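You operate a simulated robot arm through the tools that you are given. There is no shell and no other tool. Be economical: measure what you need, move in short steps, check, and stop when the job is done.

The job below is to be done with a simulated two-armed robot. You get a single attempt, and the scene is never put back.

## Task
Pour about 140 ml of water into the small black tub and scrub the smudge off the drainer.
Fine: pour from the clear jug; wet the small blue brush in the tub; jug and brush go back where they stood. Set down upright: clear jug. What is to be rubbed or washed off counts as gone when no trace of it is left.

It is judged by the outcome, as a careful person would: the job done as asked, and still so three seconds after it is handed in. It fails if anything else is knocked over, pushed out of place, dropped, spilled or broken.

## Robot
Two 6-joint arms with two-finger grippers on one trunk, on a base that drives. Base frame: it is fixed to the floor where the robot stands at the start and does not move with it; the origin is under the middle of the robot, x ahead of it, y to its left, z up; the surface under the hand at the start is at about z = 880. Units: mm, rad, N and s.
The left shoulder is at the start at [30, 178, 1063], the right one opposite. With the tool pointing down near the work surface each hand reaches from about 460 to 840 mm from the robot's upright axis, wherever it stands, measured 20 degrees to its own side. Places, roughly: smudge [500, 400, 900]. Payload 2.54 kg a hand.
The tool frame of a hand sits at the grasp point between the pads (the TCP): z along the fingers, y along the line on which they close. The tips reach 30 mm beyond it. The gripper opens to 116 mm. The gripper's body begins 95 mm behind the TCP.
Orientation is that of the tool frame in the base frame, as a unit quaternion [x, y, z, w]. With the fingers straight down and closing along the base's y, the tool's x points along the base's -x, its y along +y and its z along -z.

## Interface
- The arms move only by the tool step_arm. It takes "left_series", "right_series" or both (then of equal length, played together; a hand with none holds still); each is one flat list of numbers, 6 for each row, row after row: the shift along the tool's x, y, z in mm, then the turn, a rotation vector about the tool's x, y, z in rad. In form: [x, y, z, ax, ay, az, x, y, z, ax, ay, az, ...]. A call has 1 to 8 rows; each row is the pose to reach, as a shift and turn from the pose commanded when the call began, along the tool's axes at that moment. "left_hand" and "right_hand" are, for a hand that has rows, the gripper command, from -1 (shut) to 1 (fully open), values between in proportion, set as the call begins (left out, the last holds). Rows are played at 5 a second. More than 50 mm and 0.15 rad between two rows, or a gripper value outside its range, and nothing of the call is played. A pose out of reach is approached as far as the arm can. The call stops where the force on the tool passes 40 N (or 10 N more than at its start, if that is more) or the arm is blocked; 0.2 s more then pass. The fingers move at their own pace (about 153 mm/s each) and stop on an object; they squeeze with about 35 N. The grip force told is the motor's: it shows also when the fingers shut on nothing. Time passes only in rows, and 0.2 s behind the last, so rows that repeat a pose let the fingers close. It gives the time, the measured TCP pose, the force on the tool (base axes), the opening and the grip force at its end, in the units of the frame above (readings bear some noise), with the torque about the TCP (base axes, N m) and any sound that the robot's microphone picked up.
- Cameras (640 x 400 px; columns grow to the right, rows downward): "scene" is now at [47.4, 26.6, 1786.6]; the picture's right is [0.32, -0.95, 0.00], its down [-0.71, -0.24, -0.66] and it looks along [0.62, 0.21, -0.75] (base axes); focal length 277 px, centre (320, 200). "left" rides on the left gripper at [69, 15, -122] in its tool frame; the picture's right is [-0.21, 0.98, 0.00], its down [-0.83, -0.18, -0.53] and it looks along [-0.52, -0.11, 0.85] (tool axes); focal length 251 px, centre (320, 200). "right" rides on the right gripper at [69, -15, -122] in its tool frame; the picture's right is [0.21, 0.98, 0.00], its down [-0.83, 0.18, -0.53] and it looks along [-0.52, 0.11, 0.85] (tool axes); focal length 251 px, centre (320, 200). There is no depth. A picture from a camera that has moved, and an enlarged one, comes with that camera's place and axes in the base frame and with its lens.
- get_image(camera): a new picture of that camera. No time passes.
- raise_lower(by): slides the trunk up (or, below 0, down) by that many mm; the arms and the scene camera ride with it, the base frame stays. It gives what a move gives, with no picture.
- drive_base(legs): drives the robot by 1 to 6 legs, each [ahead, left, turn to the left] in mm, mm and rad, along the robot's own axes; the way and the turn of a leg run together, so that a leg with both is an arc; at most 1500 mm and 3.142 rad a leg. The arms and the cameras ride along, it lands a little off, and it stops where it bumps. It gives what a move gives.
- turn_head(pan, tilt): turns the head with the scene camera to pan (to the left, within 2.496 rad either way) and tilt (down, from -0.506 to 1.204), counted from straight ahead of the robot. It gives what a move gives.
- enlarge(camera, box): a new picture of the part [left, top, right, bottom] of that camera's present view, enlarged. No time passes.
- sign_off(): hands the job in; it is judged then, once.

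Go step by step. Nothing tells you exact positions but the pictures and the camera data: compare them with the known pose of the tool, close in by small moves and look again before you grip or let go. The budget is 120 turns and 100 pictures, counting those below and the enlarged ones. Unless the task says otherwise, let go and move clear before handing in, and close with one line.

The tools are called after ">>>" by a JSON object that holds its "method" and its "body". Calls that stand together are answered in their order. step_arm: Moves the arms, as the interface text tells. Its arguments: {"type":"object","properties":{"left_series":{"type":"array","items":{"type":"number"}},"left_hand":{"type":"number"},"right_series":{"type":"array","items":{"type":"number"}},"right_hand":{"type":"number"}},"required":[]} The other tools are called the same way: raise_lower (by) slides the trunk up or down; drive_base (legs) drives the base; turn_head (pan, tilt) turns the head that bears the scene camera; get_image (camera) takes a picture; enlarge (camera, box) takes an enlarged picture of a part of a camera's view; sign_off () hands the job in.

At the start:

```text
clock: 0.0
left_tool_pos: [420.4, 417.8, 1229.9]
left_tcp_rot: [0.0, 1.0, 0.0, -0.001]
left_ft_force: [-0.2, -0.6, 0.2]
left_torque: [0.01, -0.02, 0.0]
left_width: 116.1
left_finger_force: 0.0
right_tool_pos: [606.6, -67.2, 1261.0]
right_tcp_rot: [0.0, 1.0, 0.0, 0.0]
right_ft_force: [-0.2, 0.8, -0.3]
right_torque: [-0.04, -0.03, -0.02]
right_width: 115.8
right_finger_force: 0.2
trunk travel left (down, up): [-275.0, 265.0]
robot x, y, heading: [0.7, 2.1, 0.004]
head pan, tilt: [0.328, 0.85]
```

scene: 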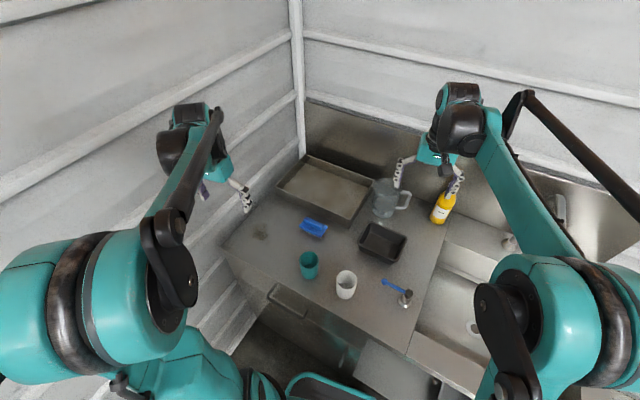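
right: 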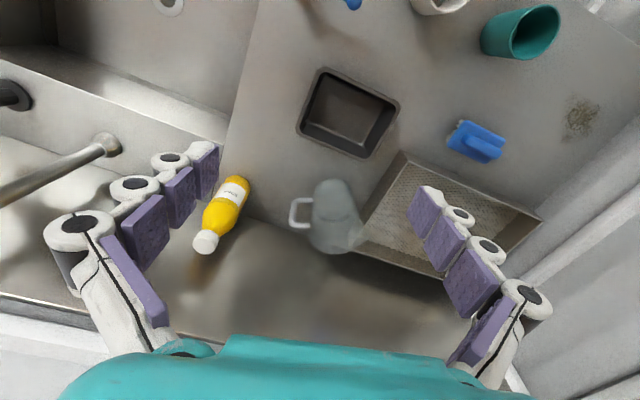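
left: 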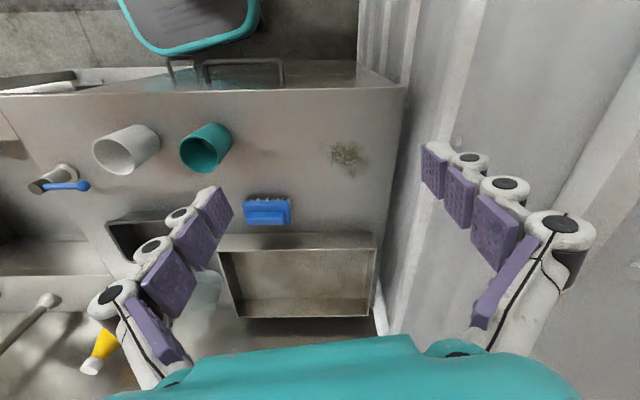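

I see a drainer counter with a black tub, a clear jug, a blue brush block, cups, a yellow bottle and a blue-handled item. I'll enlarge the views to identify them before moving.

>>> {"method": "enlarge", "body": {"camera": "scene", "box": [220, 140, 460, 310]}}

>>> {"method": "enlarge", "body": {"camera": "right", "box": [280, 0, 640, 260]}}

>>> {"method": "enlarge", "body": {"camera": "left", "box": [0, 90, 400, 330]}}

```text
2.35 times, centred on (340, 225) of scene
camera zoom: at [47.4, 26.6, 1786.6], right [0.32, -0.95, 0.0], down [-0.71, -0.24, -0.66], along [0.62, 0.21, -0.75], focal length 651 px, centre (273, 141)
```

zoom: 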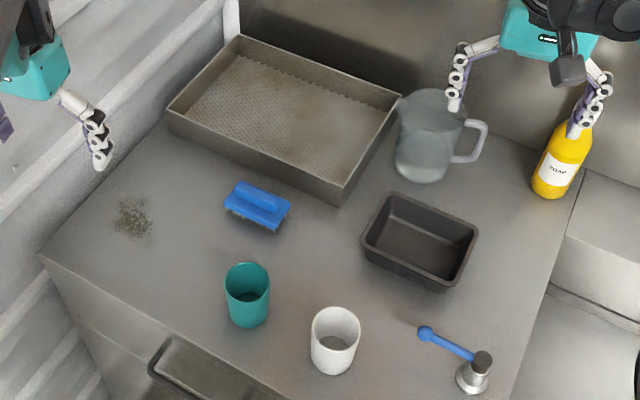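

```text
1.54 times, centred on (460, 130) of right
camera zoom: at [536.4, -82.6, 1383.2], right [-0.21, 0.98, 0.0], down [0.83, 0.18, 0.53], along [0.52, 0.11, -0.85], focal length 387 px, centre (105, 308)
```

zoom: 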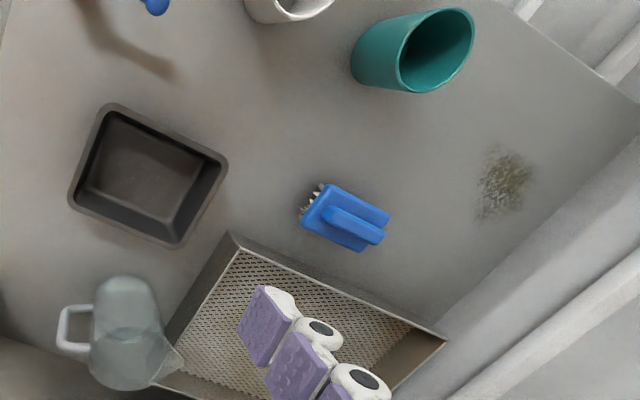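

```text
1.60 times, centred on (200, 210) of left
camera zoom: at [352.5, 434.3, 1352.3], right [0.21, 0.98, 0.0], down [0.83, -0.18, 0.53], along [0.52, -0.11, -0.85], focal length 402 px, centre (512, 184)
```

zoom: 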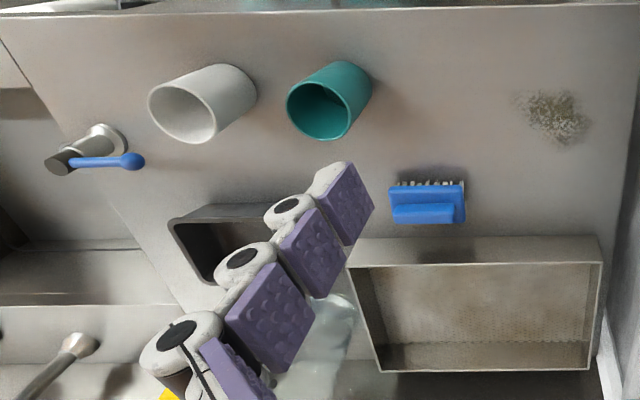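

Located so far (z = 880 surface): smudge ≈ (558, 449), brush ≈ (628, 252), tub ≈ (644, -11), jug ≈ (812, 5) with its handle toward -y, and the bottle near (836, -222). I'll look down at the gap between the base and the counter, since the jug is at the edge of reach.

>>> {"method": "turn_head", "body": {"pan": 0.0, "tilt": 1.1}}

>>> {"method": "get_image", "body": {"camera": "scene"}}

```text
clock: 0.8
left_tool_pos: [420.6, 417.8, 1230.2]
left_tcp_rot: [0.001, 1.0, 0.0, 0.0]
left_ft_force: [-0.2, 0.2, 0.6]
left_torque: [0.02, -0.02, -0.02]
left_width: 116.2
left_finger_force: 0.1
right_tool_pos: [605.4, -67.3, 1262.3]
right_tcp_rot: [0.0, 1.0, 0.0, 0.0]
right_ft_force: [-0.6, -0.9, -0.1]
right_torque: [-0.01, 0.02, -0.02]
right_width: 116.2
right_finger_force: 0.1
trunk travel left (down, up): [-275.0, 265.0]
robot x, y, heading: [-0.9, -1.8, -0.004]
head pan, tilt: [0.0, 1.1]
```

```text
93 pictures are left
camera scene: at [36.6, 1.6, 1768.9], right [0.0, -1.0, 0.0], down [-0.89, 0.0, -0.45], along [0.45, 0.0, -0.89], focal length 277 px, centre (320, 200)
```

scene: 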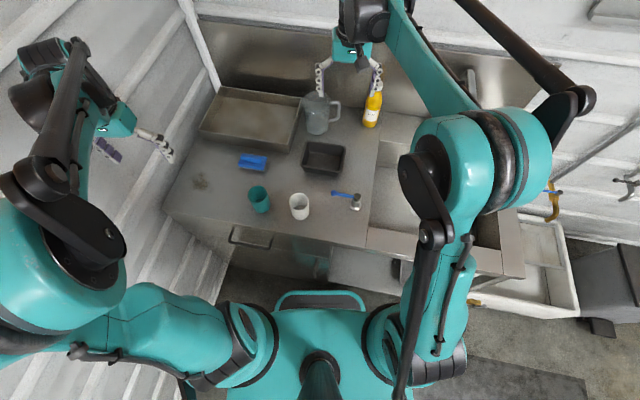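

There's about 150 mm or more of clearance between the base and the counter front at x ≈ 446. I'll drive 80 mm ahead, then bring both hands' cameras over for better views.

>>> {"method": "drive_base", "body": {"legs": [[80, 0, 0]]}}

>>> {"method": "get_image", "body": {"camera": "right"}}

>>> {"method": "get_image", "body": {"camera": "left"}}

>>> {"method": "enlarge", "body": {"camera": "scene", "box": [160, 90, 420, 252]}}

```text
clock: 1.8
left_tool_pos: [459.9, 415.0, 1228.4]
left_tcp_rot: [0.014, 1.0, 0.0, -0.001]
left_ft_force: [0.2, -1.0, -0.1]
left_torque: [-0.02, 0.06, 0.01]
left_width: 115.9
left_finger_force: 0.0
right_tool_pos: [631.2, -76.7, 1259.5]
right_tcp_rot: [0.015, 1.0, -0.001, 0.0]
right_ft_force: [0.2, 0.8, -0.6]
right_torque: [-0.01, 0.05, -0.01]
right_width: 115.9
right_finger_force: 0.1
trunk travel left (down, up): [-275.0, 265.0]
robot x, y, heading: [26.0, 5.1, -0.026]
head pan, tilt: [0.0, 1.1]
stopped in leg 1: the robot was blocked; the commanded pose is now the measured one
```

```text
92 pictures are left
camera right: at [561.1, -89.8, 1381.8], right [-0.19, 0.98, 0.0], down [0.83, 0.16, 0.53], along [0.52, 0.1, -0.85], focal length 251 px, centre (320, 200)
```

right: 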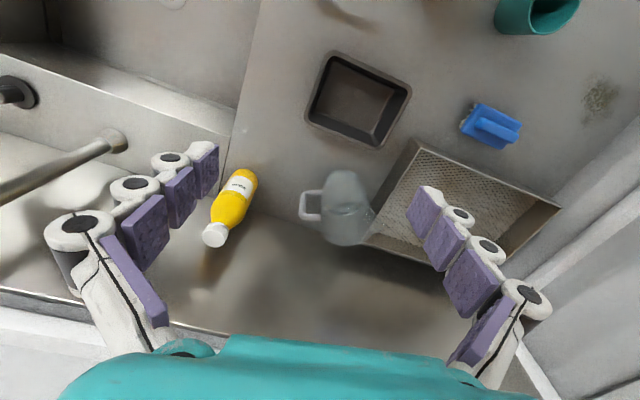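

```text
91 pictures are left
camera left: at [391.2, 432.5, 1351.2], right [0.24, 0.97, 0.0], down [0.82, -0.2, 0.53], along [0.52, -0.13, -0.85], focal length 251 px, centre (320, 200)
```

left: 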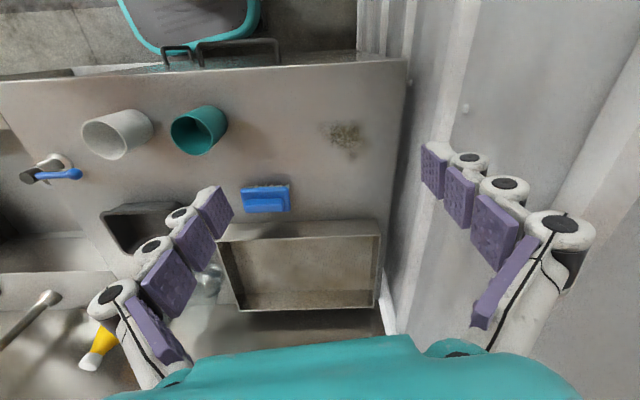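

```text
2.46 times, centred on (290, 171) of scene
camera zoom: at [64.1, 9.0, 1768.8], right [-0.03, -1.0, 0.0], down [-0.89, 0.02, -0.45], along [0.45, -0.01, -0.89], focal length 681 px, centre (394, 271)
```

zoom: 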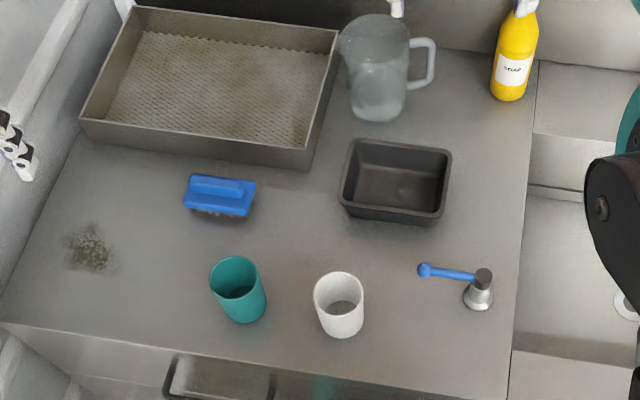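

The base bumped after about 27 mm; nothing on the counter moved. I'll back off slightly, then bring the right hand over the jug's handle (near (838, -55)), yawed so that its fingers close along base x.

>>> {"method": "drive_base", "body": {"legs": [[-8, 0, 0.022]]}}

>>> {"method": "step_arm", "body": {"right_series": [-18, 2, 0, 0, 0, 0.144, -36, 4, 0, 0, 0, 0.288, -54, 6, 0, 0, 0, 0.432, -72, 8, 0, 0, 0, 0.576, -90, 10, 0, 0, 0, 0.72, -108, 12, 0, 0, 0, 0.864, -126, 14, 0, 0, 0, 1.008, -140, 16, 0, 0, 0, 1.152], "right_hand": 1}}

```text
clock: 2.5
left_tool_pos: [440.7, 423.3, 1228.9]
left_tcp_rot: [0.003, 1.0, 0.0, 0.0]
left_ft_force: [0.0, -0.2, -0.2]
left_torque: [0.0, 0.02, -0.01]
left_width: 116.1
left_finger_force: 0.1
right_tool_pos: [622.8, -64.4, 1261.0]
right_tcp_rot: [0.004, 1.0, 0.0, 0.0]
right_ft_force: [0.2, -0.1, -0.2]
right_torque: [0.03, -0.03, 0.01]
right_width: 115.8
right_finger_force: 0.1
trunk travel left (down, up): [-275.0, 265.0]
robot x, y, heading: [14.2, 6.6, -0.009]
head pan, tilt: [0.0, 1.1]
```

```text
clock: 4.3
left_tool_pos: [439.4, 423.4, 1229.8]
left_tcp_rot: [0.004, 1.0, -0.001, 0.0]
left_ft_force: [0.4, -0.4, 0.0]
left_torque: [-0.02, -0.03, 0.01]
left_width: 116.2
left_finger_force: 0.0
right_tool_pos: [755.2, -50.6, 1259.1]
right_tcp_rot: [0.549, 0.836, 0.0, -0.001]
right_ft_force: [-0.2, 0.2, 0.6]
right_torque: [-0.01, 0.0, -0.01]
right_width: 116.0
right_finger_force: 0.0
right hand out of reach, approached as far as the arm can: row 8
trunk travel left (down, up): [-275.0, 265.0]
robot x, y, heading: [15.7, 7.1, -0.004]
head pan, tilt: [0.0, 1.1]
```

The handle is just outside the right arm's reach from here, and the base can't go further forward. Turning the base left brings the right shoulder forward, so I'll first tuck the left hand inward, away from the left wall, and then turn.

>>> {"method": "step_arm", "body": {"left_series": [-10, -40, 0, 0, 0, 0, -20, -80, 0, 0, 0, 0, -30, -120, 0, 0, 0, 0, -40, -160, 0, 0, 0, 0, -50, -200, 0, 0, 0, 0, -60, -230, 0, 0, 0, 0]}}

>>> {"method": "drive_base", "body": {"legs": [[0, 0, 0.2], [0, 0, 0.2]]}}

>>> {"method": "get_image", "body": {"camera": "scene"}}

```text
clock: 5.7
left_tool_pos: [498.4, 192.8, 1228.6]
left_tcp_rot: [0.003, 1.0, 0.001, 0.0]
left_ft_force: [0.2, -0.3, -0.2]
left_torque: [0.0, 0.01, -0.01]
left_width: 116.2
left_finger_force: 0.0
right_tool_pos: [755.0, -51.4, 1258.8]
right_tcp_rot: [0.547, 0.837, 0.0, -0.001]
right_ft_force: [0.2, 0.0, -0.1]
right_torque: [-0.01, -0.01, 0.03]
right_width: 115.7
right_finger_force: 0.0
trunk travel left (down, up): [-275.0, 265.0]
robot x, y, heading: [17.0, 9.9, -0.004]
head pan, tilt: [0.0, 1.1]
```

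```text
clock: 7.6
left_tool_pos: [367.4, 340.2, 1229.4]
left_tcp_rot: [-0.168, 0.986, 0.0, 0.0]
left_ft_force: [0.9, -0.6, 0.2]
left_torque: [0.06, 0.06, 0.01]
left_width: 116.0
left_finger_force: 0.1
right_tool_pos: [691.0, 196.2, 1260.5]
right_tcp_rot: [0.397, 0.918, -0.001, 0.001]
right_ft_force: [0.1, -0.1, -1.7]
right_torque: [0.01, -0.06, 0.0]
right_width: 115.9
right_finger_force: 0.0
trunk travel left (down, up): [-275.0, 265.0]
robot x, y, heading: [-24.6, 4.2, 0.34]
head pan, tilt: [0.0, 1.1]
```

```text
89 pictures are left
camera scene: at [9.4, 15.8, 1769.0], right [0.33, -0.94, 0.0], down [-0.84, -0.29, -0.45], along [0.43, 0.15, -0.89], focal length 277 px, centre (320, 200)
```

scene: 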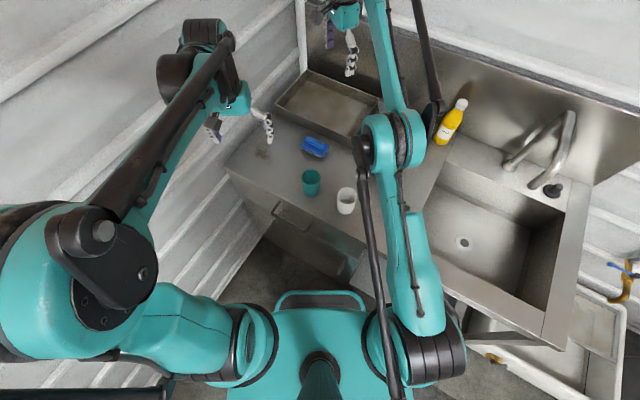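

The base turned to 0.34 rad but drifted back by about 40 mm. I'll ease it forward along its new heading to bring the right shoulder nearer.

>>> {"method": "drive_base", "body": {"legs": [[50, -20, 0]]}}

```text
clock: 8.4
left_tool_pos: [372.4, 338.8, 1227.5]
left_tcp_rot: [-0.162, 0.987, 0.001, 0.0]
left_ft_force: [0.4, 0.3, 0.0]
left_torque: [-0.04, 0.03, 0.05]
left_width: 115.8
left_finger_force: 0.1
right_tool_pos: [694.8, 190.9, 1257.6]
right_tcp_rot: [0.401, 0.916, -0.001, 0.0]
right_ft_force: [0.7, 0.4, 0.4]
right_torque: [0.01, 0.01, -0.02]
right_width: 116.0
right_finger_force: 0.1
trunk travel left (down, up): [-275.0, 265.0]
robot x, y, heading: [-27.0, 3.9, 0.33]
head pan, tilt: [0.0, 1.1]
stopped in leg 1: the robot was blocked; the commanded pose is now the measured one
```

It's blocked again, so I'll look closely at what touches the base.

>>> {"method": "enlarge", "body": {"camera": "scene", "box": [200, 200, 480, 400]}}

>>> {"method": "get_image", "body": {"camera": "left"}}

```text
2.00 times, centred on (340, 300) of scene
camera zoom: at [11.8, 16.6, 1768.9], right [0.32, -0.95, 0.0], down [-0.84, -0.29, -0.45], along [0.43, 0.15, -0.89], focal length 553 px, centre (280, 0)
```

zoom: 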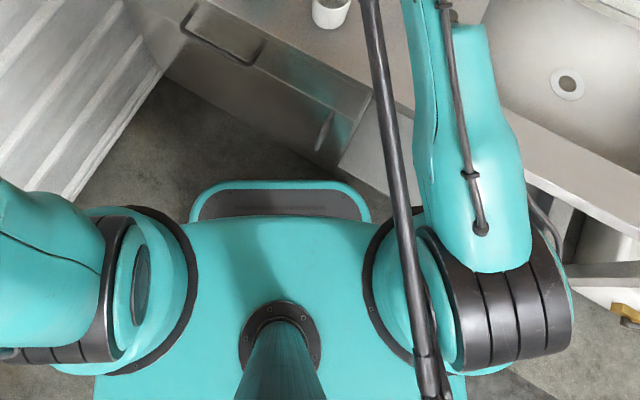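

```text
87 pictures are left
camera left: at [301.9, 330.9, 1351.0], right [-0.11, 0.99, 0.0], down [0.84, 0.09, 0.53], along [0.53, 0.06, -0.85], focal length 251 px, centre (320, 200)
```

left: 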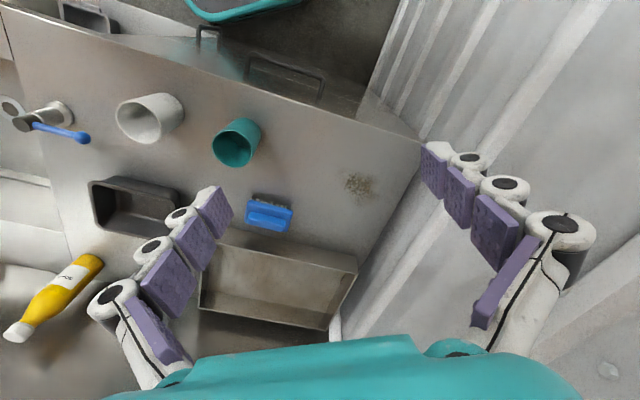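

The counter's front edge is skewed about 10° (from (445, 564) to (319, -145)), so squaring up to it at heading -0.178 gets the base closest. The left arm can then reach both the jug and the smudge. I'll turn first, then go forward.

>>> {"method": "drive_base", "body": {"legs": [[-15, 0, 0], [0, 0, -0.25], [0, 0, -0.25]]}}

```text
clock: 10.9
left_tool_pos: [468.2, 100.1, 1228.5]
left_tcp_rot: [0.088, 0.996, 0.0, 0.0]
left_ft_force: [-0.3, -0.9, -0.9]
left_torque: [-0.01, 0.02, -0.02]
left_width: 116.1
left_finger_force: 0.1
right_tool_pos: [679.7, -184.0, 1259.6]
right_tcp_rot: [0.617, 0.787, -0.001, -0.001]
right_ft_force: [-0.3, -0.9, 0.4]
right_torque: [0.0, -0.02, 0.0]
right_width: 115.9
right_finger_force: 0.0
trunk travel left (down, up): [-275.0, 265.0]
robot x, y, heading: [-38.5, -0.9, -0.181]
head pan, tilt: [0.0, 1.1]
```

>>> {"method": "drive_base", "body": {"legs": [[84, 25, 0]]}}

>>> {"method": "get_image", "body": {"camera": "left"}}

>>> {"method": "get_image", "body": {"camera": "scene"}}

```text
clock: 12.0
left_tool_pos: [555.7, 109.0, 1228.0]
left_tcp_rot: [0.09, 0.996, 0.0, 0.0]
left_ft_force: [0.7, -0.4, 0.4]
left_torque: [0.01, 0.05, 0.02]
left_width: 116.1
left_finger_force: 0.0
right_tool_pos: [767.6, -175.9, 1259.3]
right_tcp_rot: [0.618, 0.786, 0.0, 0.0]
right_ft_force: [0.9, 0.9, -0.1]
right_torque: [-0.02, 0.07, 0.01]
right_width: 116.1
right_finger_force: 0.1
trunk travel left (down, up): [-275.0, 265.0]
robot x, y, heading: [49.1, 6.5, -0.178]
head pan, tilt: [0.0, 1.1]
```

```text
86 pictures are left
camera left: at [491.1, 137.8, 1350.7], right [0.38, 0.92, 0.0], down [0.78, -0.33, 0.53], along [0.49, -0.2, -0.85], focal length 251 px, centre (320, 200)
```

left: 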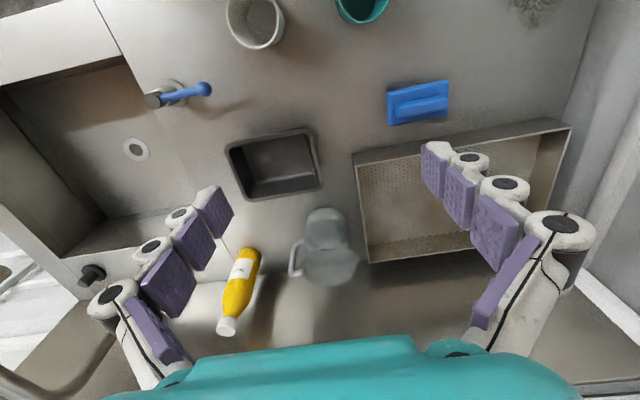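

```text
85 pictures are left
camera scene: at [85.4, 4.7, 1768.9], right [-0.18, -0.98, 0.0], down [-0.88, 0.16, -0.45], along [0.45, -0.08, -0.89], focal length 277 px, centre (320, 200)
```

scene: 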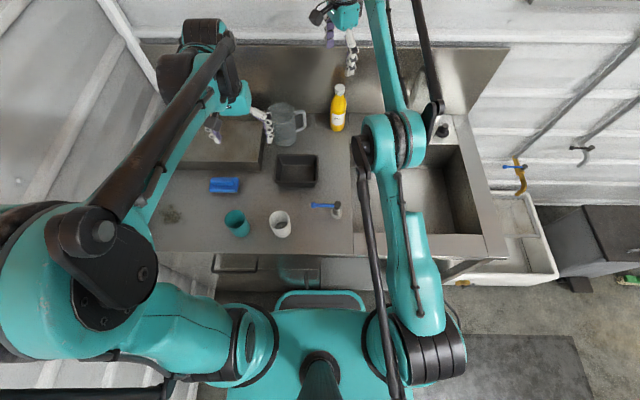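

Base is squared up at n ≈ 50. Now I'll take enlarged views to fix the jug's handle.

>>> {"method": "enlarge", "body": {"camera": "scene", "box": [230, 80, 360, 200]}}

>>> {"method": "enlarge", "body": {"camera": "left", "box": [210, 110, 400, 300]}}

```text
3.33 times, centred on (295, 140) of scene
camera zoom: at [85.4, 4.7, 1768.9], right [-0.18, -0.98, 0.0], down [-0.88, 0.16, -0.45], along [0.45, -0.08, -0.89], focal length 922 px, centre (403, 400)
```

zoom: 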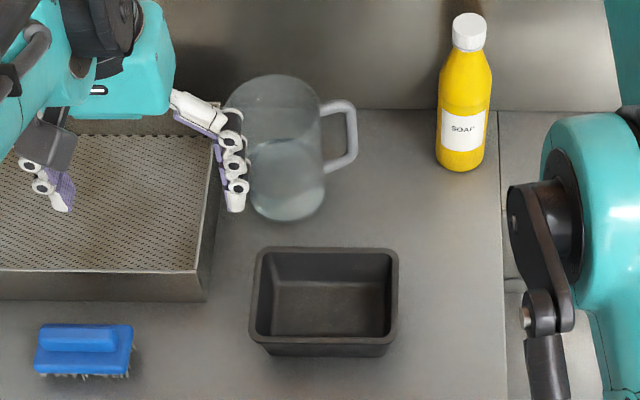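

```text
2.11 times, centred on (305, 205) of left
camera zoom: at [491.1, 137.8, 1350.7], right [0.38, 0.92, 0.0], down [0.78, -0.33, 0.53], along [0.49, -0.2, -0.85], focal length 529 px, centre (352, 190)
```

zoom: 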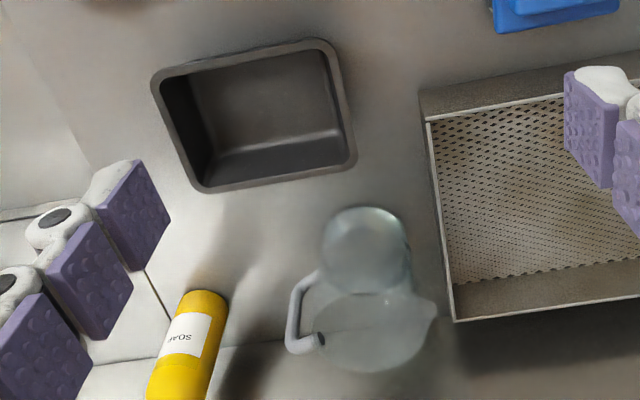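

The handle's bar is near (842, -68), spanning z ≈ 917–997. The left shoulder is slightly too far to the side, so I'll slide the base right along the counter by 100 mm to bring the bar within reach.

>>> {"method": "drive_base", "body": {"legs": [[4, -100, 0]]}}

```text
clock: 13.2
left_tool_pos: [542.3, 10.6, 1228.5]
left_tcp_rot: [0.09, 0.996, 0.0, 0.0]
left_ft_force: [0.0, 0.1, -0.5]
left_torque: [0.02, 0.01, 0.01]
left_width: 115.9
left_finger_force: 0.1
right_tool_pos: [752.7, -275.1, 1258.4]
right_tcp_rot: [0.618, 0.786, 0.0, 0.0]
right_ft_force: [0.4, -0.3, 0.3]
right_torque: [0.04, -0.01, 0.01]
right_width: 116.3
right_finger_force: 0.1
trunk travel left (down, up): [-275.0, 265.0]
robot x, y, heading: [33.6, -85.3, -0.184]
head pan, tilt: [0.0, 1.1]
```

>>> {"method": "step_arm", "body": {"left_series": [-26, -2, 6, 0, 0, 0.145, -52, -4, 12, 0, 0, 0.29, -78, -6, 18, 0, 0, 0.435, -104, -8, 25, 0, 0, 0.58, -130, -10, 32, 0, 0, 0.725, -156, -12, 38, 0, 0, 0.87, -180, -14, 44, 0, 0, 1.015, -200, -15, 50, 0, 0, 1.16], "right_series": [-6, -27, 0, 0, 0, 0, -12, -54, 0, 0, 0, 0, -18, -81, 0, 0, 0, 0, -25, -108, 0, 0, 0, 0, -31, -135, 0, 0, 0, 0, -37, -162, 0, 0, 0, 0, -44, -189, 0, 0, 0, 0, -50, -216, 0, 0, 0, 0], "left_hand": 1}}

>>> {"method": "get_image", "body": {"camera": "left"}}

```text
clock: 15.0
left_tool_pos: [734.6, -37.7, 1178.9]
left_tcp_rot: [0.621, 0.784, 0.0, 0.0]
left_ft_force: [-0.2, -0.2, -0.4]
left_torque: [-0.01, 0.02, 0.0]
left_width: 116.0
left_finger_force: 0.0
right_tool_pos: [552.7, -373.6, 1261.1]
right_tcp_rot: [0.618, 0.786, -0.001, 0.0]
right_ft_force: [-0.9, 0.1, -0.1]
right_torque: [0.01, -0.03, 0.0]
right_width: 116.2
right_finger_force: 0.1
trunk travel left (down, up): [-275.0, 265.0]
robot x, y, heading: [33.1, -85.7, -0.177]
head pan, tilt: [0.0, 1.1]
```

```text
82 pictures are left
camera left: at [733.3, 33.3, 1302.1], right [1.0, 0.01, 0.0], down [0.01, -0.85, 0.53], along [0.01, -0.53, -0.85], focal length 251 px, centre (320, 200)
```

left: 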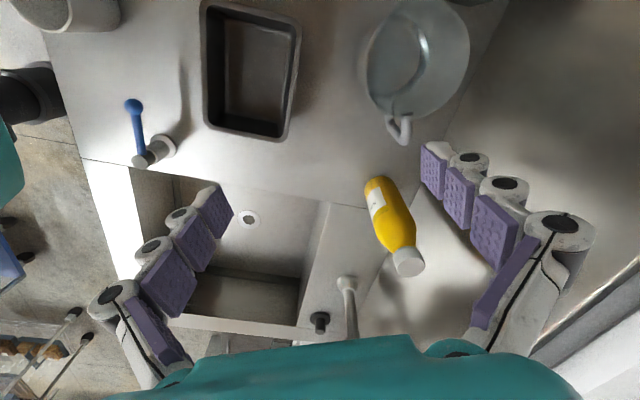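

>>> {"method": "enlarge", "body": {"camera": "left", "box": [330, 0, 490, 160]}}

```text
2.50 times, centred on (410, 80) of left
camera zoom: at [733.3, 33.3, 1302.1], right [1.0, 0.01, 0.0], down [0.01, -0.85, 0.53], along [0.01, -0.53, -0.85], focal length 629 px, centre (95, 500)
```

zoom: 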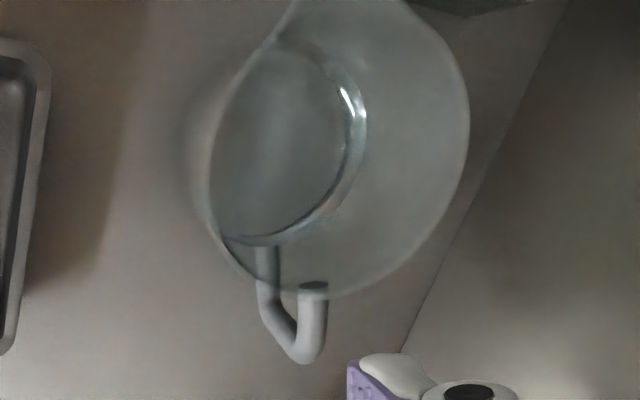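

Handle bar refined to (841, -69), jug axis ≈ (835, 12). I'll move over the bar at z = 1060 with a final 0.15 rad yaw and check.

>>> {"method": "step_arm", "body": {"left_series": [-13, 24, 28, 0, 0, 0.04, -27, 48, 56, 0, 0, 0.08, -40, 73, 84, 0, 0, 0.12, -54, 97, 112, 0, 0, 0.15, -54, 97, 119, 0, 0, 0.15, -54, 97, 119, 0, 0, 0.15]}}

>>> {"method": "get_image", "body": {"camera": "left"}}

>>> {"method": "enlarge", "body": {"camera": "scene", "box": [200, 40, 360, 160]}}

```text
clock: 16.4
left_tool_pos: [843.4, -68.9, 1058.2]
left_tcp_rot: [0.678, 0.735, 0.001, -0.001]
left_ft_force: [1.1, 1.0, -0.5]
left_torque: [-0.02, 0.05, 0.0]
left_width: 116.1
left_finger_force: 0.1
right_tool_pos: [554.4, -374.8, 1261.1]
right_tcp_rot: [0.618, 0.786, 0.0, 0.0]
right_ft_force: [-0.1, -0.6, 0.7]
right_torque: [0.01, 0.0, 0.02]
right_width: 116.2
right_finger_force: 0.2
trunk travel left (down, up): [-275.0, 265.0]
robot x, y, heading: [35.1, -89.8, -0.18]
head pan, tilt: [0.0, 1.1]
```

```text
80 pictures are left
camera left: at [852.9, 2.4, 1180.9], right [0.99, -0.13, 0.0], down [-0.11, -0.84, 0.53], along [-0.07, -0.53, -0.85], focal length 251 px, centre (320, 200)
```

left: 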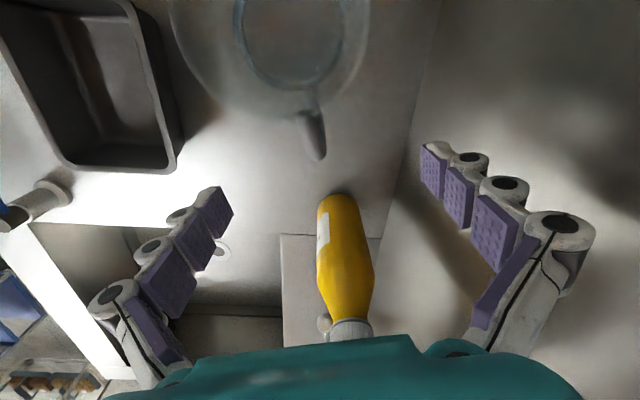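

```text
3.33 times, centred on (280, 100) of scene
camera zoom: at [71.0, -93.8, 1768.9], right [-0.18, -0.98, 0.0], down [-0.88, 0.16, -0.45], along [0.45, -0.08, -0.89], focal length 922 px, centre (453, 533)
```

zoom: 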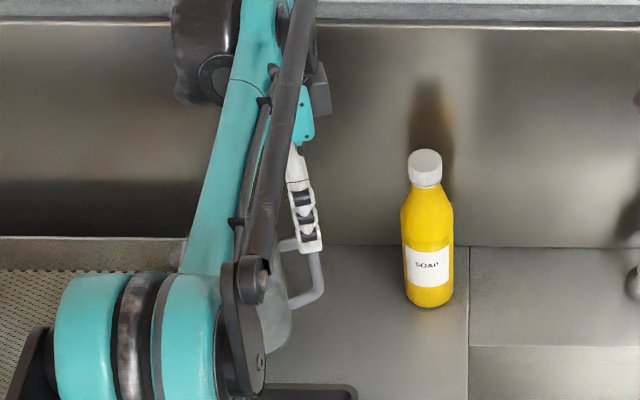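

Bar computed at (841, -68) again, lined up under the TCP. I'll descend to z ≈ 962 with fingers open.

>>> {"method": "step_arm", "body": {"left_series": [0, -2, 32, 0, 0, 0, 0, -2, 64, 0, 0, 0, 0, -2, 96, 0, 0, 0, 0, -2, 96, 0, 0, 0]}}

>>> {"method": "get_image", "body": {"camera": "left"}}

```text
clock: 17.4
left_tool_pos: [841.5, -68.2, 963.2]
left_tcp_rot: [0.678, 0.735, 0.001, 0.0]
left_ft_force: [0.9, -1.3, 0.1]
left_torque: [0.02, 0.01, -0.04]
left_width: 116.1
left_finger_force: 0.0
right_tool_pos: [554.3, -373.8, 1260.8]
right_tcp_rot: [0.618, 0.786, 0.0, 0.001]
right_ft_force: [0.3, -0.7, 1.2]
right_torque: [0.0, 0.03, 0.03]
right_width: 115.9
right_finger_force: 0.0
trunk travel left (down, up): [-275.0, 265.0]
robot x, y, heading: [36.1, -88.8, -0.185]
head pan, tilt: [0.0, 1.1]
```

```text
78 pictures are left
camera left: at [849.7, 3.2, 1085.9], right [0.99, -0.13, 0.0], down [-0.11, -0.84, 0.53], along [-0.07, -0.53, -0.85], focal length 251 px, centre (320, 200)
```

left: 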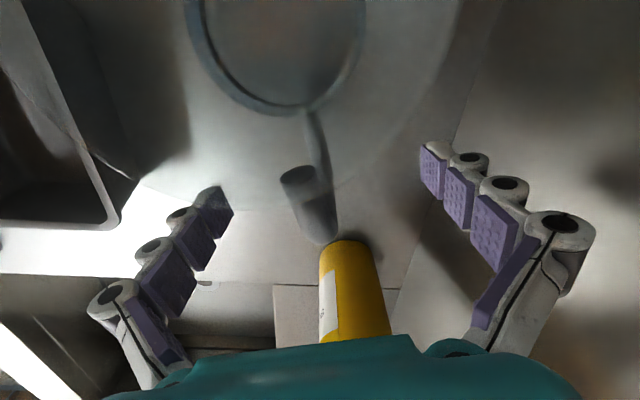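

The bar runs between the pads and passes the TCP point. I'll close the gripper.

>>> {"method": "step_arm", "body": {"left_series": [0, 0, 0, 0, 0, 0, 0, 0, 0, 0, 0, 0, 0, 0, 0, 0, 0, 0, 0, 0, 0, 0, 0, 0], "left_hand": -1}}

>>> {"method": "get_image", "body": {"camera": "left"}}

```text
clock: 18.4
left_tool_pos: [841.1, -66.4, 963.3]
left_tcp_rot: [0.677, 0.736, 0.0, 0.0]
left_ft_force: [-0.9, -0.2, 1.4]
left_torque: [-0.13, -0.01, 0.04]
left_width: 13.3
left_finger_force: 35.4
right_tool_pos: [554.4, -373.7, 1260.5]
right_tcp_rot: [0.618, 0.786, 0.0, 0.001]
right_ft_force: [-0.2, 0.4, -0.4]
right_torque: [0.01, 0.04, 0.02]
right_width: 116.0
right_finger_force: 0.2
trunk travel left (down, up): [-275.0, 265.0]
robot x, y, heading: [34.2, -88.2, -0.184]
head pan, tilt: [0.0, 1.1]
```

```text
77 pictures are left
camera left: at [849.9, 3.2, 1086.1], right [0.99, -0.13, 0.0], down [-0.11, -0.84, 0.53], along [-0.07, -0.53, -0.85], focal length 251 px, centre (320, 200)
```

left: 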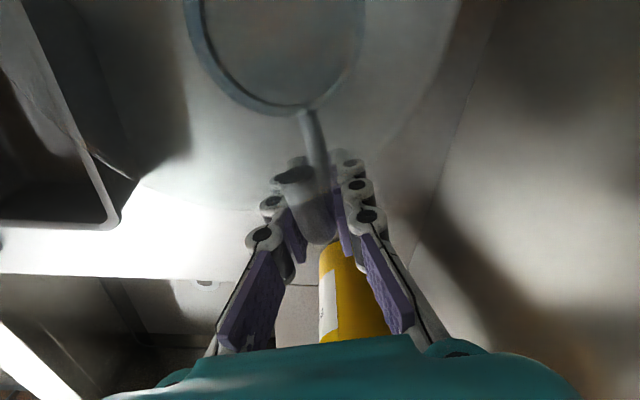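

Gripped at 13.3 mm. I'll lift gently a little to weigh the jug and check that the grip holds.

>>> {"method": "step_arm", "body": {"left_series": [0, 0, -8, 0, 0, 0, 0, 0, -16, 0, 0, 0, 0, 0, -25, 0, 0, 0, 0, 0, -25, 0, 0, 0, 0, 0, -25, 0, 0, 0, 0, 0, -25, 0, 0, 0]}}

>>> {"method": "get_image", "body": {"camera": "left"}}

```text
clock: 19.8
left_tool_pos: [841.0, -67.8, 987.2]
left_tcp_rot: [0.677, 0.736, 0.0, 0.0]
left_ft_force: [0.7, -0.4, -3.8]
left_torque: [-0.32, -0.09, -0.04]
left_width: 13.0
left_finger_force: 35.4
right_tool_pos: [554.0, -373.5, 1261.3]
right_tcp_rot: [0.618, 0.786, -0.001, 0.001]
right_ft_force: [-0.9, 0.2, 0.5]
right_torque: [-0.02, 0.01, 0.0]
right_width: 115.9
right_finger_force: 0.1
trunk travel left (down, up): [-275.0, 265.0]
robot x, y, heading: [35.0, -85.9, -0.184]
head pan, tilt: [0.0, 1.1]
```

```text
76 pictures are left
camera left: at [850.0, 3.1, 1110.9], right [0.99, -0.13, 0.0], down [-0.11, -0.84, 0.53], along [-0.07, -0.53, -0.85], focal length 251 px, centre (320, 200)
```

left: 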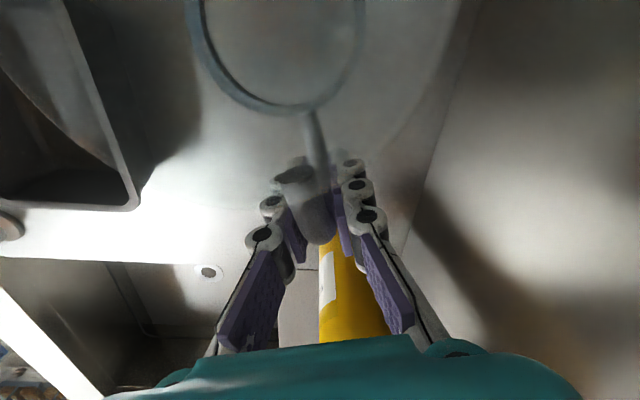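

The jug weighs about 0.4 kg (-3.8 N, torque -0.32 N·m) and the grip is firm. I'll lift it to z ≈ 1090, carry it toward the tub and start yawing the spout toward the robot.

>>> {"method": "step_arm", "body": {"left_series": [0, 0, -35, 0, 0, 0, 0, 0, -70, 0, 0, 0, 0, 0, -103, 0, 0, 0, 9, -19, -103, 0, 0, -0.12, 18, -39, -103, 0, 0, -0.24, 27, -58, -103, 0, 0, -0.36, 36, -78, -103, 0, 0, -0.48, 45, -97, -103, 0, 0, -0.6]}}

>>> {"method": "enlarge", "body": {"camera": "scene", "box": [200, 40, 400, 200]}}

```text
clock: 21.6
left_tool_pos: [739.5, -30.2, 1092.1]
left_tcp_rot: [0.43, 0.903, 0.001, 0.0]
left_ft_force: [0.3, 0.7, -4.4]
left_torque: [-0.25, -0.22, -0.04]
left_width: 13.1
left_finger_force: 35.5
right_tool_pos: [552.8, -372.1, 1260.3]
right_tcp_rot: [0.618, 0.786, -0.001, 0.001]
right_ft_force: [-0.2, -0.6, 0.5]
right_torque: [-0.01, -0.05, 0.04]
right_width: 116.0
right_finger_force: 0.1
trunk travel left (down, up): [-275.0, 265.0]
robot x, y, heading: [38.3, -91.4, -0.179]
head pan, tilt: [0.0, 1.1]
```

```text
2.50 times, centred on (300, 120) of scene
camera zoom: at [69.5, -93.1, 1768.9], right [-0.18, -0.98, 0.0], down [-0.88, 0.16, -0.45], along [0.45, -0.08, -0.89], focal length 692 px, centre (370, 400)
```

zoom: 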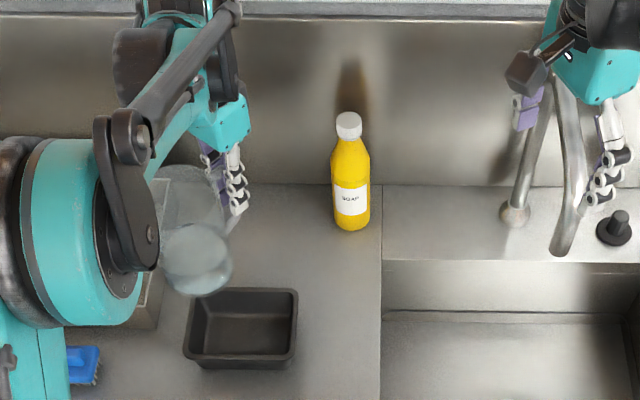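

Torque stays at 0.33 N·m, so the grip is stable. I'll finish the yaw so the spout points at the robot, over the tub's far side.

>>> {"method": "step_arm", "body": {"left_series": [-4, 4, 0, 0, 0, -0.143, -8, 8, 0, 0, 0, -0.286, -12, 12, 0, 0, 0, -0.43, -16, 16, 0, 0, 0, -0.573, -18, 19, 0, 0, 0, -0.716, -18, 19, 0, 0, 0, -0.716, -18, 19, 0, 0, 0, -0.716], "right_series": [-10, 0, 0, 0, 0, -0.1, -20, 0, 0, 0, 0, -0.2, -30, 0, 0, 0, 0, -0.3, -40, 0, 0, 0, 0, -0.4, -50, 0, 0, 0, 0, -0.5, -60, 0, 0, 0, 0, -0.6, -60, 0, 0, 0, 0, -0.7]}}

>>> {"method": "get_image", "body": {"camera": "right"}}

>>> {"method": "get_image", "body": {"camera": "left"}}

```text
clock: 23.2
left_tool_pos: [767.4, -33.2, 1091.3]
left_tcp_rot: [0.085, 0.996, -0.001, 0.0]
left_ft_force: [-0.3, 0.0, -3.9]
left_torque: [-0.03, -0.33, 0.02]
left_width: 13.0
left_finger_force: 34.9
right_tool_pos: [569.0, -431.9, 1259.7]
right_tcp_rot: [0.31, 0.951, 0.0, 0.0]
right_ft_force: [-0.1, 0.0, -0.7]
right_torque: [0.0, -0.01, 0.01]
right_width: 116.3
right_finger_force: 0.1
trunk travel left (down, up): [-275.0, 265.0]
robot x, y, heading: [35.1, -91.3, -0.184]
head pan, tilt: [0.0, 1.1]
```

```text
74 pictures are left
camera right: at [503.3, -402.5, 1381.1], right [0.4, 0.92, 0.0], down [0.77, -0.34, 0.53], along [0.49, -0.22, -0.85], focal length 251 px, centre (320, 200)
```

right: 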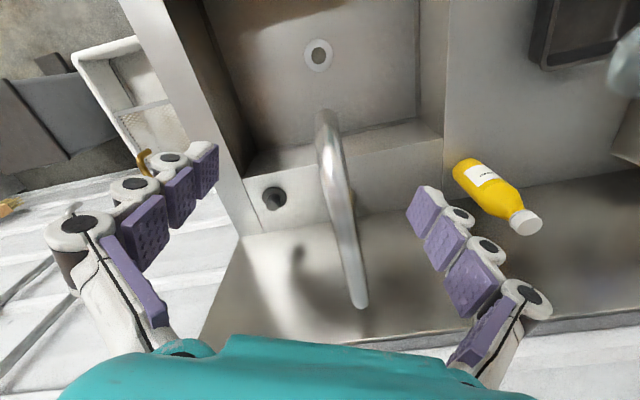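

```text
73 pictures are left
camera left: at [701.6, -6.2, 1213.3], right [0.38, 0.93, 0.0], down [0.78, -0.32, 0.53], along [0.49, -0.2, -0.85], focal length 251 px, centre (320, 200)
```

left: 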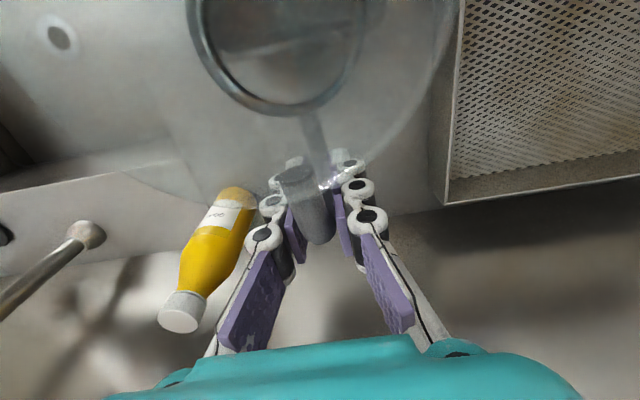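

The jug hangs over the tub's far side, upright. I'll position the right hand's camera to watch the tub before I lean the jug.

>>> {"method": "step_arm", "body": {"right_series": [20, 2, 10, 0, 0, -0.148, 40, 4, 20, 0, 0, -0.296, 60, 6, 30, 0, 0, -0.444, 80, 8, 40, 0, 0, -0.592, 100, 10, 50, 0, 0, -0.74, 120, 11, 60, 0, 0, -0.888, 140, 12, 70, 0, 0, -1.036, 156, 12, 80, 0, 0, -1.184]}}

>>> {"method": "get_image", "body": {"camera": "right"}}

```text
clock: 25.0
left_tool_pos: [767.6, -33.8, 1090.4]
left_tcp_rot: [0.087, 0.996, 0.0, 0.0]
left_ft_force: [-1.1, 0.1, -4.2]
left_torque: [0.0, -0.3, 0.0]
left_width: 12.9
left_finger_force: 35.4
right_tool_pos: [447.1, -330.4, 1179.1]
right_tcp_rot: [-0.274, 0.962, -0.001, 0.0]
right_ft_force: [0.5, 0.3, 1.0]
right_torque: [0.01, -0.02, 0.01]
right_width: 115.9
right_finger_force: 0.1
trunk travel left (down, up): [-275.0, 265.0]
robot x, y, heading: [41.1, -87.6, -0.177]
head pan, tilt: [0.0, 1.1]
```

```text
72 pictures are left
camera right: at [396.8, -379.3, 1300.5], right [-0.7, 0.72, 0.0], down [0.61, 0.59, 0.53], along [0.38, 0.37, -0.85], focal length 251 px, centre (320, 200)
```

right: 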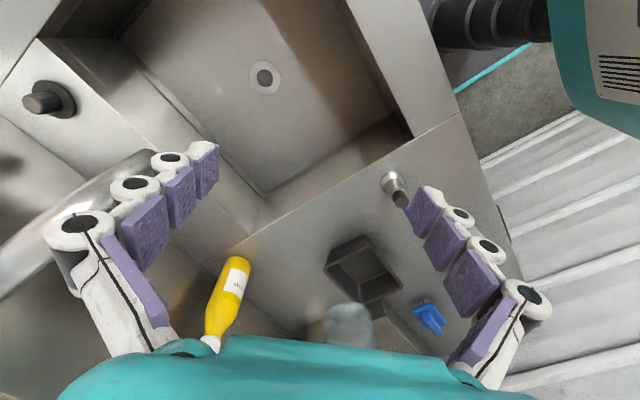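

>>> {"method": "step_arm", "body": {"right_series": [0, 0, 0, 0, -0.13, 0, 0, 0, 0, 0, -0.26, 0, 0, 0, 0, 0, -0.39, 0]}}

>>> {"method": "get_image", "body": {"camera": "right"}}

```text
clock: 25.8
left_tool_pos: [765.8, -34.6, 1091.3]
left_tcp_rot: [0.086, 0.996, 0.002, 0.001]
left_ft_force: [0.4, 0.0, -3.6]
left_torque: [-0.02, -0.29, -0.03]
left_width: 12.8
left_finger_force: 34.8
right_tool_pos: [448.5, -330.2, 1179.2]
right_tcp_rot: [-0.267, 0.944, 0.053, 0.188]
right_ft_force: [-0.6, 0.1, 0.2]
right_torque: [0.01, -0.02, -0.01]
right_width: 115.9
right_finger_force: 0.1
trunk travel left (down, up): [-275.0, 265.0]
robot x, y, heading: [34.8, -88.2, -0.174]
head pan, tilt: [0.0, 1.1]
```

```text
71 pictures are left
camera right: at [362.2, -401.3, 1264.7], right [-0.68, 0.73, -0.08], down [0.38, 0.45, 0.81], along [0.63, 0.52, -0.58], focal length 251 px, centre (320, 200)
```

right: 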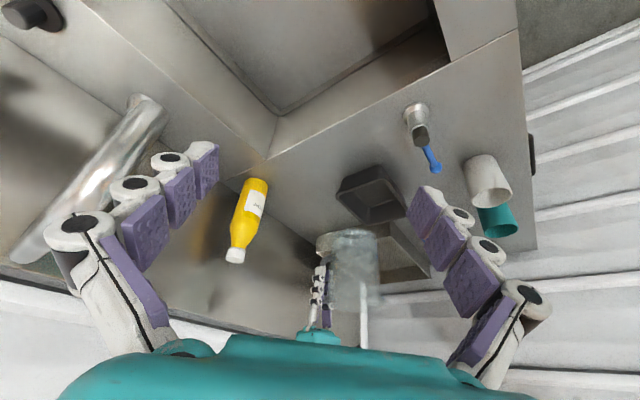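

Excellent view (image is upside-down). I'll enlarge it to see the water level.

>>> {"method": "enlarge", "body": {"camera": "right", "box": [280, 150, 440, 350]}}

```text
2.00 times, centred on (360, 250) of right
camera zoom: at [362.2, -401.3, 1264.7], right [-0.68, 0.73, -0.08], down [0.38, 0.45, 0.81], along [0.63, 0.52, -0.58], focal length 503 px, centre (240, 100)
```

zoom: 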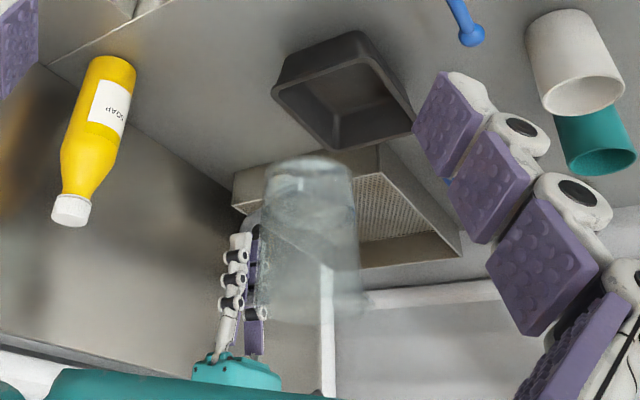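

The water surface is visible at roughly mid-jug. I'll lean the jug to 0.75 rad, below the pouring angle, with the lip held over the tub centre.

>>> {"method": "step_arm", "body": {"left_series": [-15, 0, 0, 0, -0.12, 0, -22, 0, 0, 0, -0.24, 0, -23, 0, 0, 0, -0.36, 0, -22, 0, 0, 0, -0.48, 0, -18, 0, 0, 0, -0.6, 0, -14, 0, 0, 0, -0.7, 0, -10, 0, 0, 0, -0.75, 0, -10, 0, 0, 0, -0.75, 0]}}

>>> {"method": "enlarge", "body": {"camera": "right", "box": [280, 150, 440, 350]}}

>>> {"method": "get_image", "body": {"camera": "left"}}

```text
clock: 27.6
left_tool_pos: [776.8, -35.7, 1090.8]
left_tcp_rot: [0.08, 0.927, -0.031, 0.365]
left_ft_force: [0.1, -0.2, -4.1]
left_torque: [-0.03, -0.12, 0.02]
left_width: 13.0
left_finger_force: 35.1
right_tool_pos: [449.4, -330.1, 1178.6]
right_tcp_rot: [-0.267, 0.944, 0.052, 0.187]
right_ft_force: [-0.2, -0.5, -0.4]
right_torque: [0.0, -0.01, 0.01]
right_width: 116.1
right_finger_force: 0.0
trunk travel left (down, up): [-275.0, 265.0]
robot x, y, heading: [28.6, -86.5, -0.177]
head pan, tilt: [0.0, 1.1]
```

```text
2.00 times, centred on (360, 250) of right
camera zoom: at [363.1, -401.1, 1264.6], right [-0.68, 0.73, -0.08], down [0.38, 0.45, 0.81], along [0.62, 0.52, -0.58], focal length 503 px, centre (240, 100)
```

zoom: 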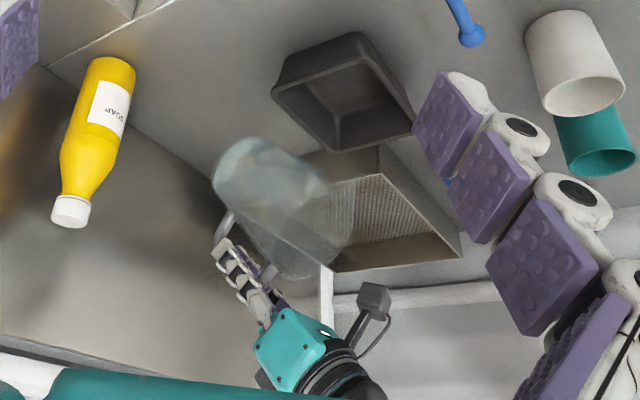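

```text
68 pictures are left
camera left: at [647.4, 3.0, 1133.7], right [0.32, 0.94, 0.15], down [0.2, -0.22, 0.95], along [0.92, -0.28, -0.26], focal length 251 px, centre (320, 200)
```

left: 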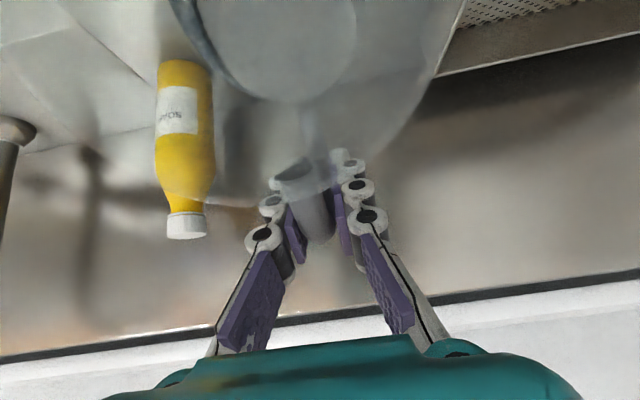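

No water has left and the grip is steady. I'll lean on slowly to 1.0 rad with the lip about 60 mm above the tub rim, and watch.

>>> {"method": "step_arm", "body": {"left_series": [8, 0, 0, 0, -0.08, 0, 16, 0, 0, 0, -0.15, 0, 16, 0, -7, 0, -0.2, 0, 15.5, 0, -13, 0, -0.25, 0, 15.5, 0, -13, 0, -0.25, 0, 15.5, 0, -13, 0, -0.25, 0]}}

>>> {"method": "enlarge", "body": {"camera": "right", "box": [310, 150, 390, 250]}}

```text
clock: 29.0
left_tool_pos: [755.7, -32.5, 1091.1]
left_tcp_rot: [0.076, 0.875, -0.041, 0.477]
left_ft_force: [0.2, -0.1, -3.7]
left_torque: [0.02, -0.09, 0.01]
left_width: 13.2
left_finger_force: 35.0
right_tool_pos: [449.1, -330.2, 1178.9]
right_tcp_rot: [-0.267, 0.944, 0.052, 0.186]
right_ft_force: [0.1, 0.0, -0.1]
right_torque: [0.02, -0.01, 0.02]
right_width: 115.9
right_finger_force: 0.0
trunk travel left (down, up): [-275.0, 265.0]
robot x, y, heading: [34.6, -88.4, -0.18]
head pan, tilt: [0.0, 1.1]
```

```text
4.00 times, centred on (350, 200) of right
camera zoom: at [363.0, -401.0, 1264.6], right [-0.68, 0.73, -0.08], down [0.38, 0.45, 0.81], along [0.62, 0.52, -0.58], focal length 1006 px, centre (200, 200)
```

zoom: 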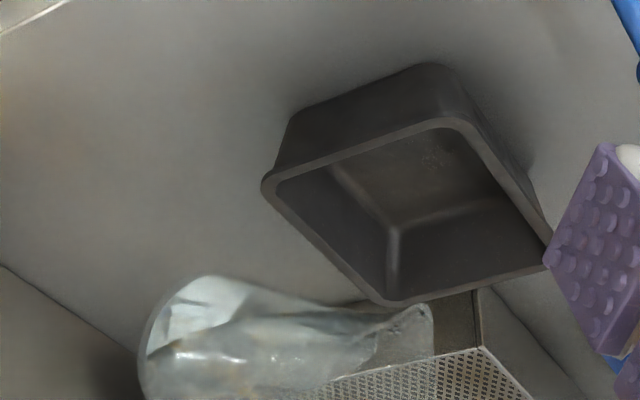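

The spout tip projects exactly where computed: over the tub's centre. I'll lean on to 1.1 rad and look for flow.

>>> {"method": "step_arm", "body": {"left_series": [1.9, 0, -4.8, 0, -0.05, 0, 3, 0, -10.3, 0, -0.1, 0, 3, 0, -10.3, 0, -0.1, 0, 3, 0, -10.3, 0, -0.1, 0]}}

>>> {"method": "enlarge", "body": {"camera": "right", "box": [310, 150, 390, 250]}}

```text
clock: 30.0
left_tool_pos: [746.6, -30.1, 1093.1]
left_tcp_rot: [0.073, 0.849, -0.044, 0.521]
left_ft_force: [-0.2, 0.8, -3.7]
left_torque: [0.03, -0.06, 0.01]
left_width: 13.0
left_finger_force: 35.3
right_tool_pos: [449.5, -330.6, 1179.7]
right_tcp_rot: [-0.267, 0.944, 0.052, 0.187]
right_ft_force: [0.4, -0.2, 0.0]
right_torque: [0.0, 0.01, -0.02]
right_width: 115.8
right_finger_force: 0.0
trunk travel left (down, up): [-275.0, 265.0]
robot x, y, heading: [37.8, -91.1, -0.184]
head pan, tilt: [0.0, 1.1]
```

```text
4.00 times, centred on (350, 200) of right
camera zoom: at [363.0, -401.0, 1264.6], right [-0.68, 0.73, -0.08], down [0.38, 0.45, 0.81], along [0.62, 0.52, -0.58], focal length 1006 px, centre (200, 200)
```

zoom: 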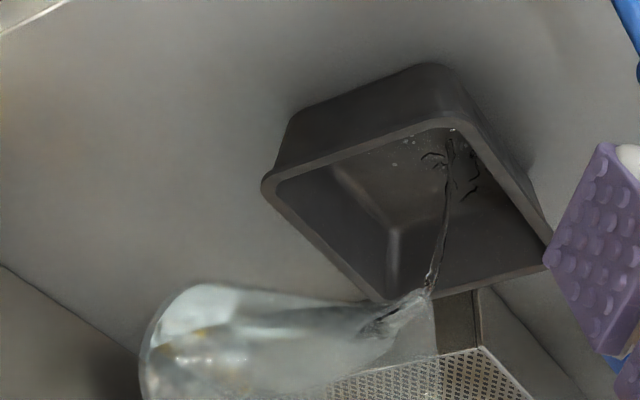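

It's pouring into the tub at about 63°. I'll hold here, nudging 8 mm away from the robot, to let it settle.

>>> {"method": "step_arm", "body": {"left_series": [-3.5, 0, 7, 0, 0, 0, -3.5, 0, 7, 0, 0, 0, -3.5, 0, 7, 0, 0, 0, -3.5, 0, 7, 0, 0, 0, -3.5, 0, 7, 0, 0, 0]}}

>>> {"method": "enlarge", "body": {"camera": "right", "box": [310, 150, 390, 250]}}

```text
clock: 31.2
left_tool_pos: [754.7, -32.5, 1093.3]
left_tcp_rot: [0.074, 0.849, -0.045, 0.521]
left_ft_force: [-0.7, -0.4, -2.7]
left_torque: [0.02, -0.06, -0.02]
left_width: 13.2
left_finger_force: 34.9
right_tool_pos: [448.9, -330.8, 1179.1]
right_tcp_rot: [-0.267, 0.944, 0.052, 0.186]
right_ft_force: [0.0, -0.1, -0.9]
right_torque: [-0.04, 0.01, -0.02]
right_width: 116.3
right_finger_force: 0.0
trunk travel left (down, up): [-275.0, 265.0]
robot x, y, heading: [32.4, -90.3, -0.178]
head pan, tilt: [0.0, 1.1]
```

```text
4.00 times, centred on (350, 200) of right
camera zoom: at [363.0, -401.1, 1264.6], right [-0.68, 0.73, -0.08], down [0.38, 0.45, 0.81], along [0.62, 0.52, -0.58], focal length 1006 px, centre (200, 200)
```

zoom: 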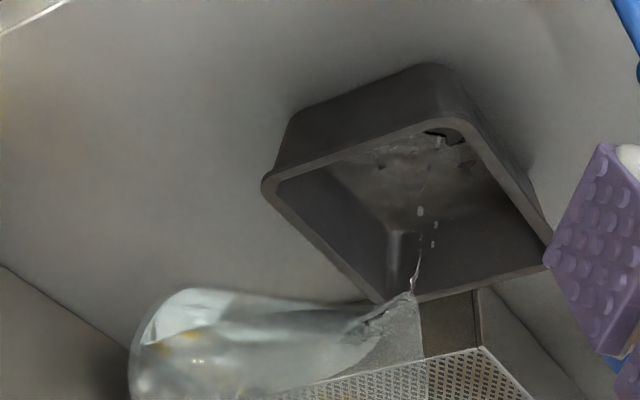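

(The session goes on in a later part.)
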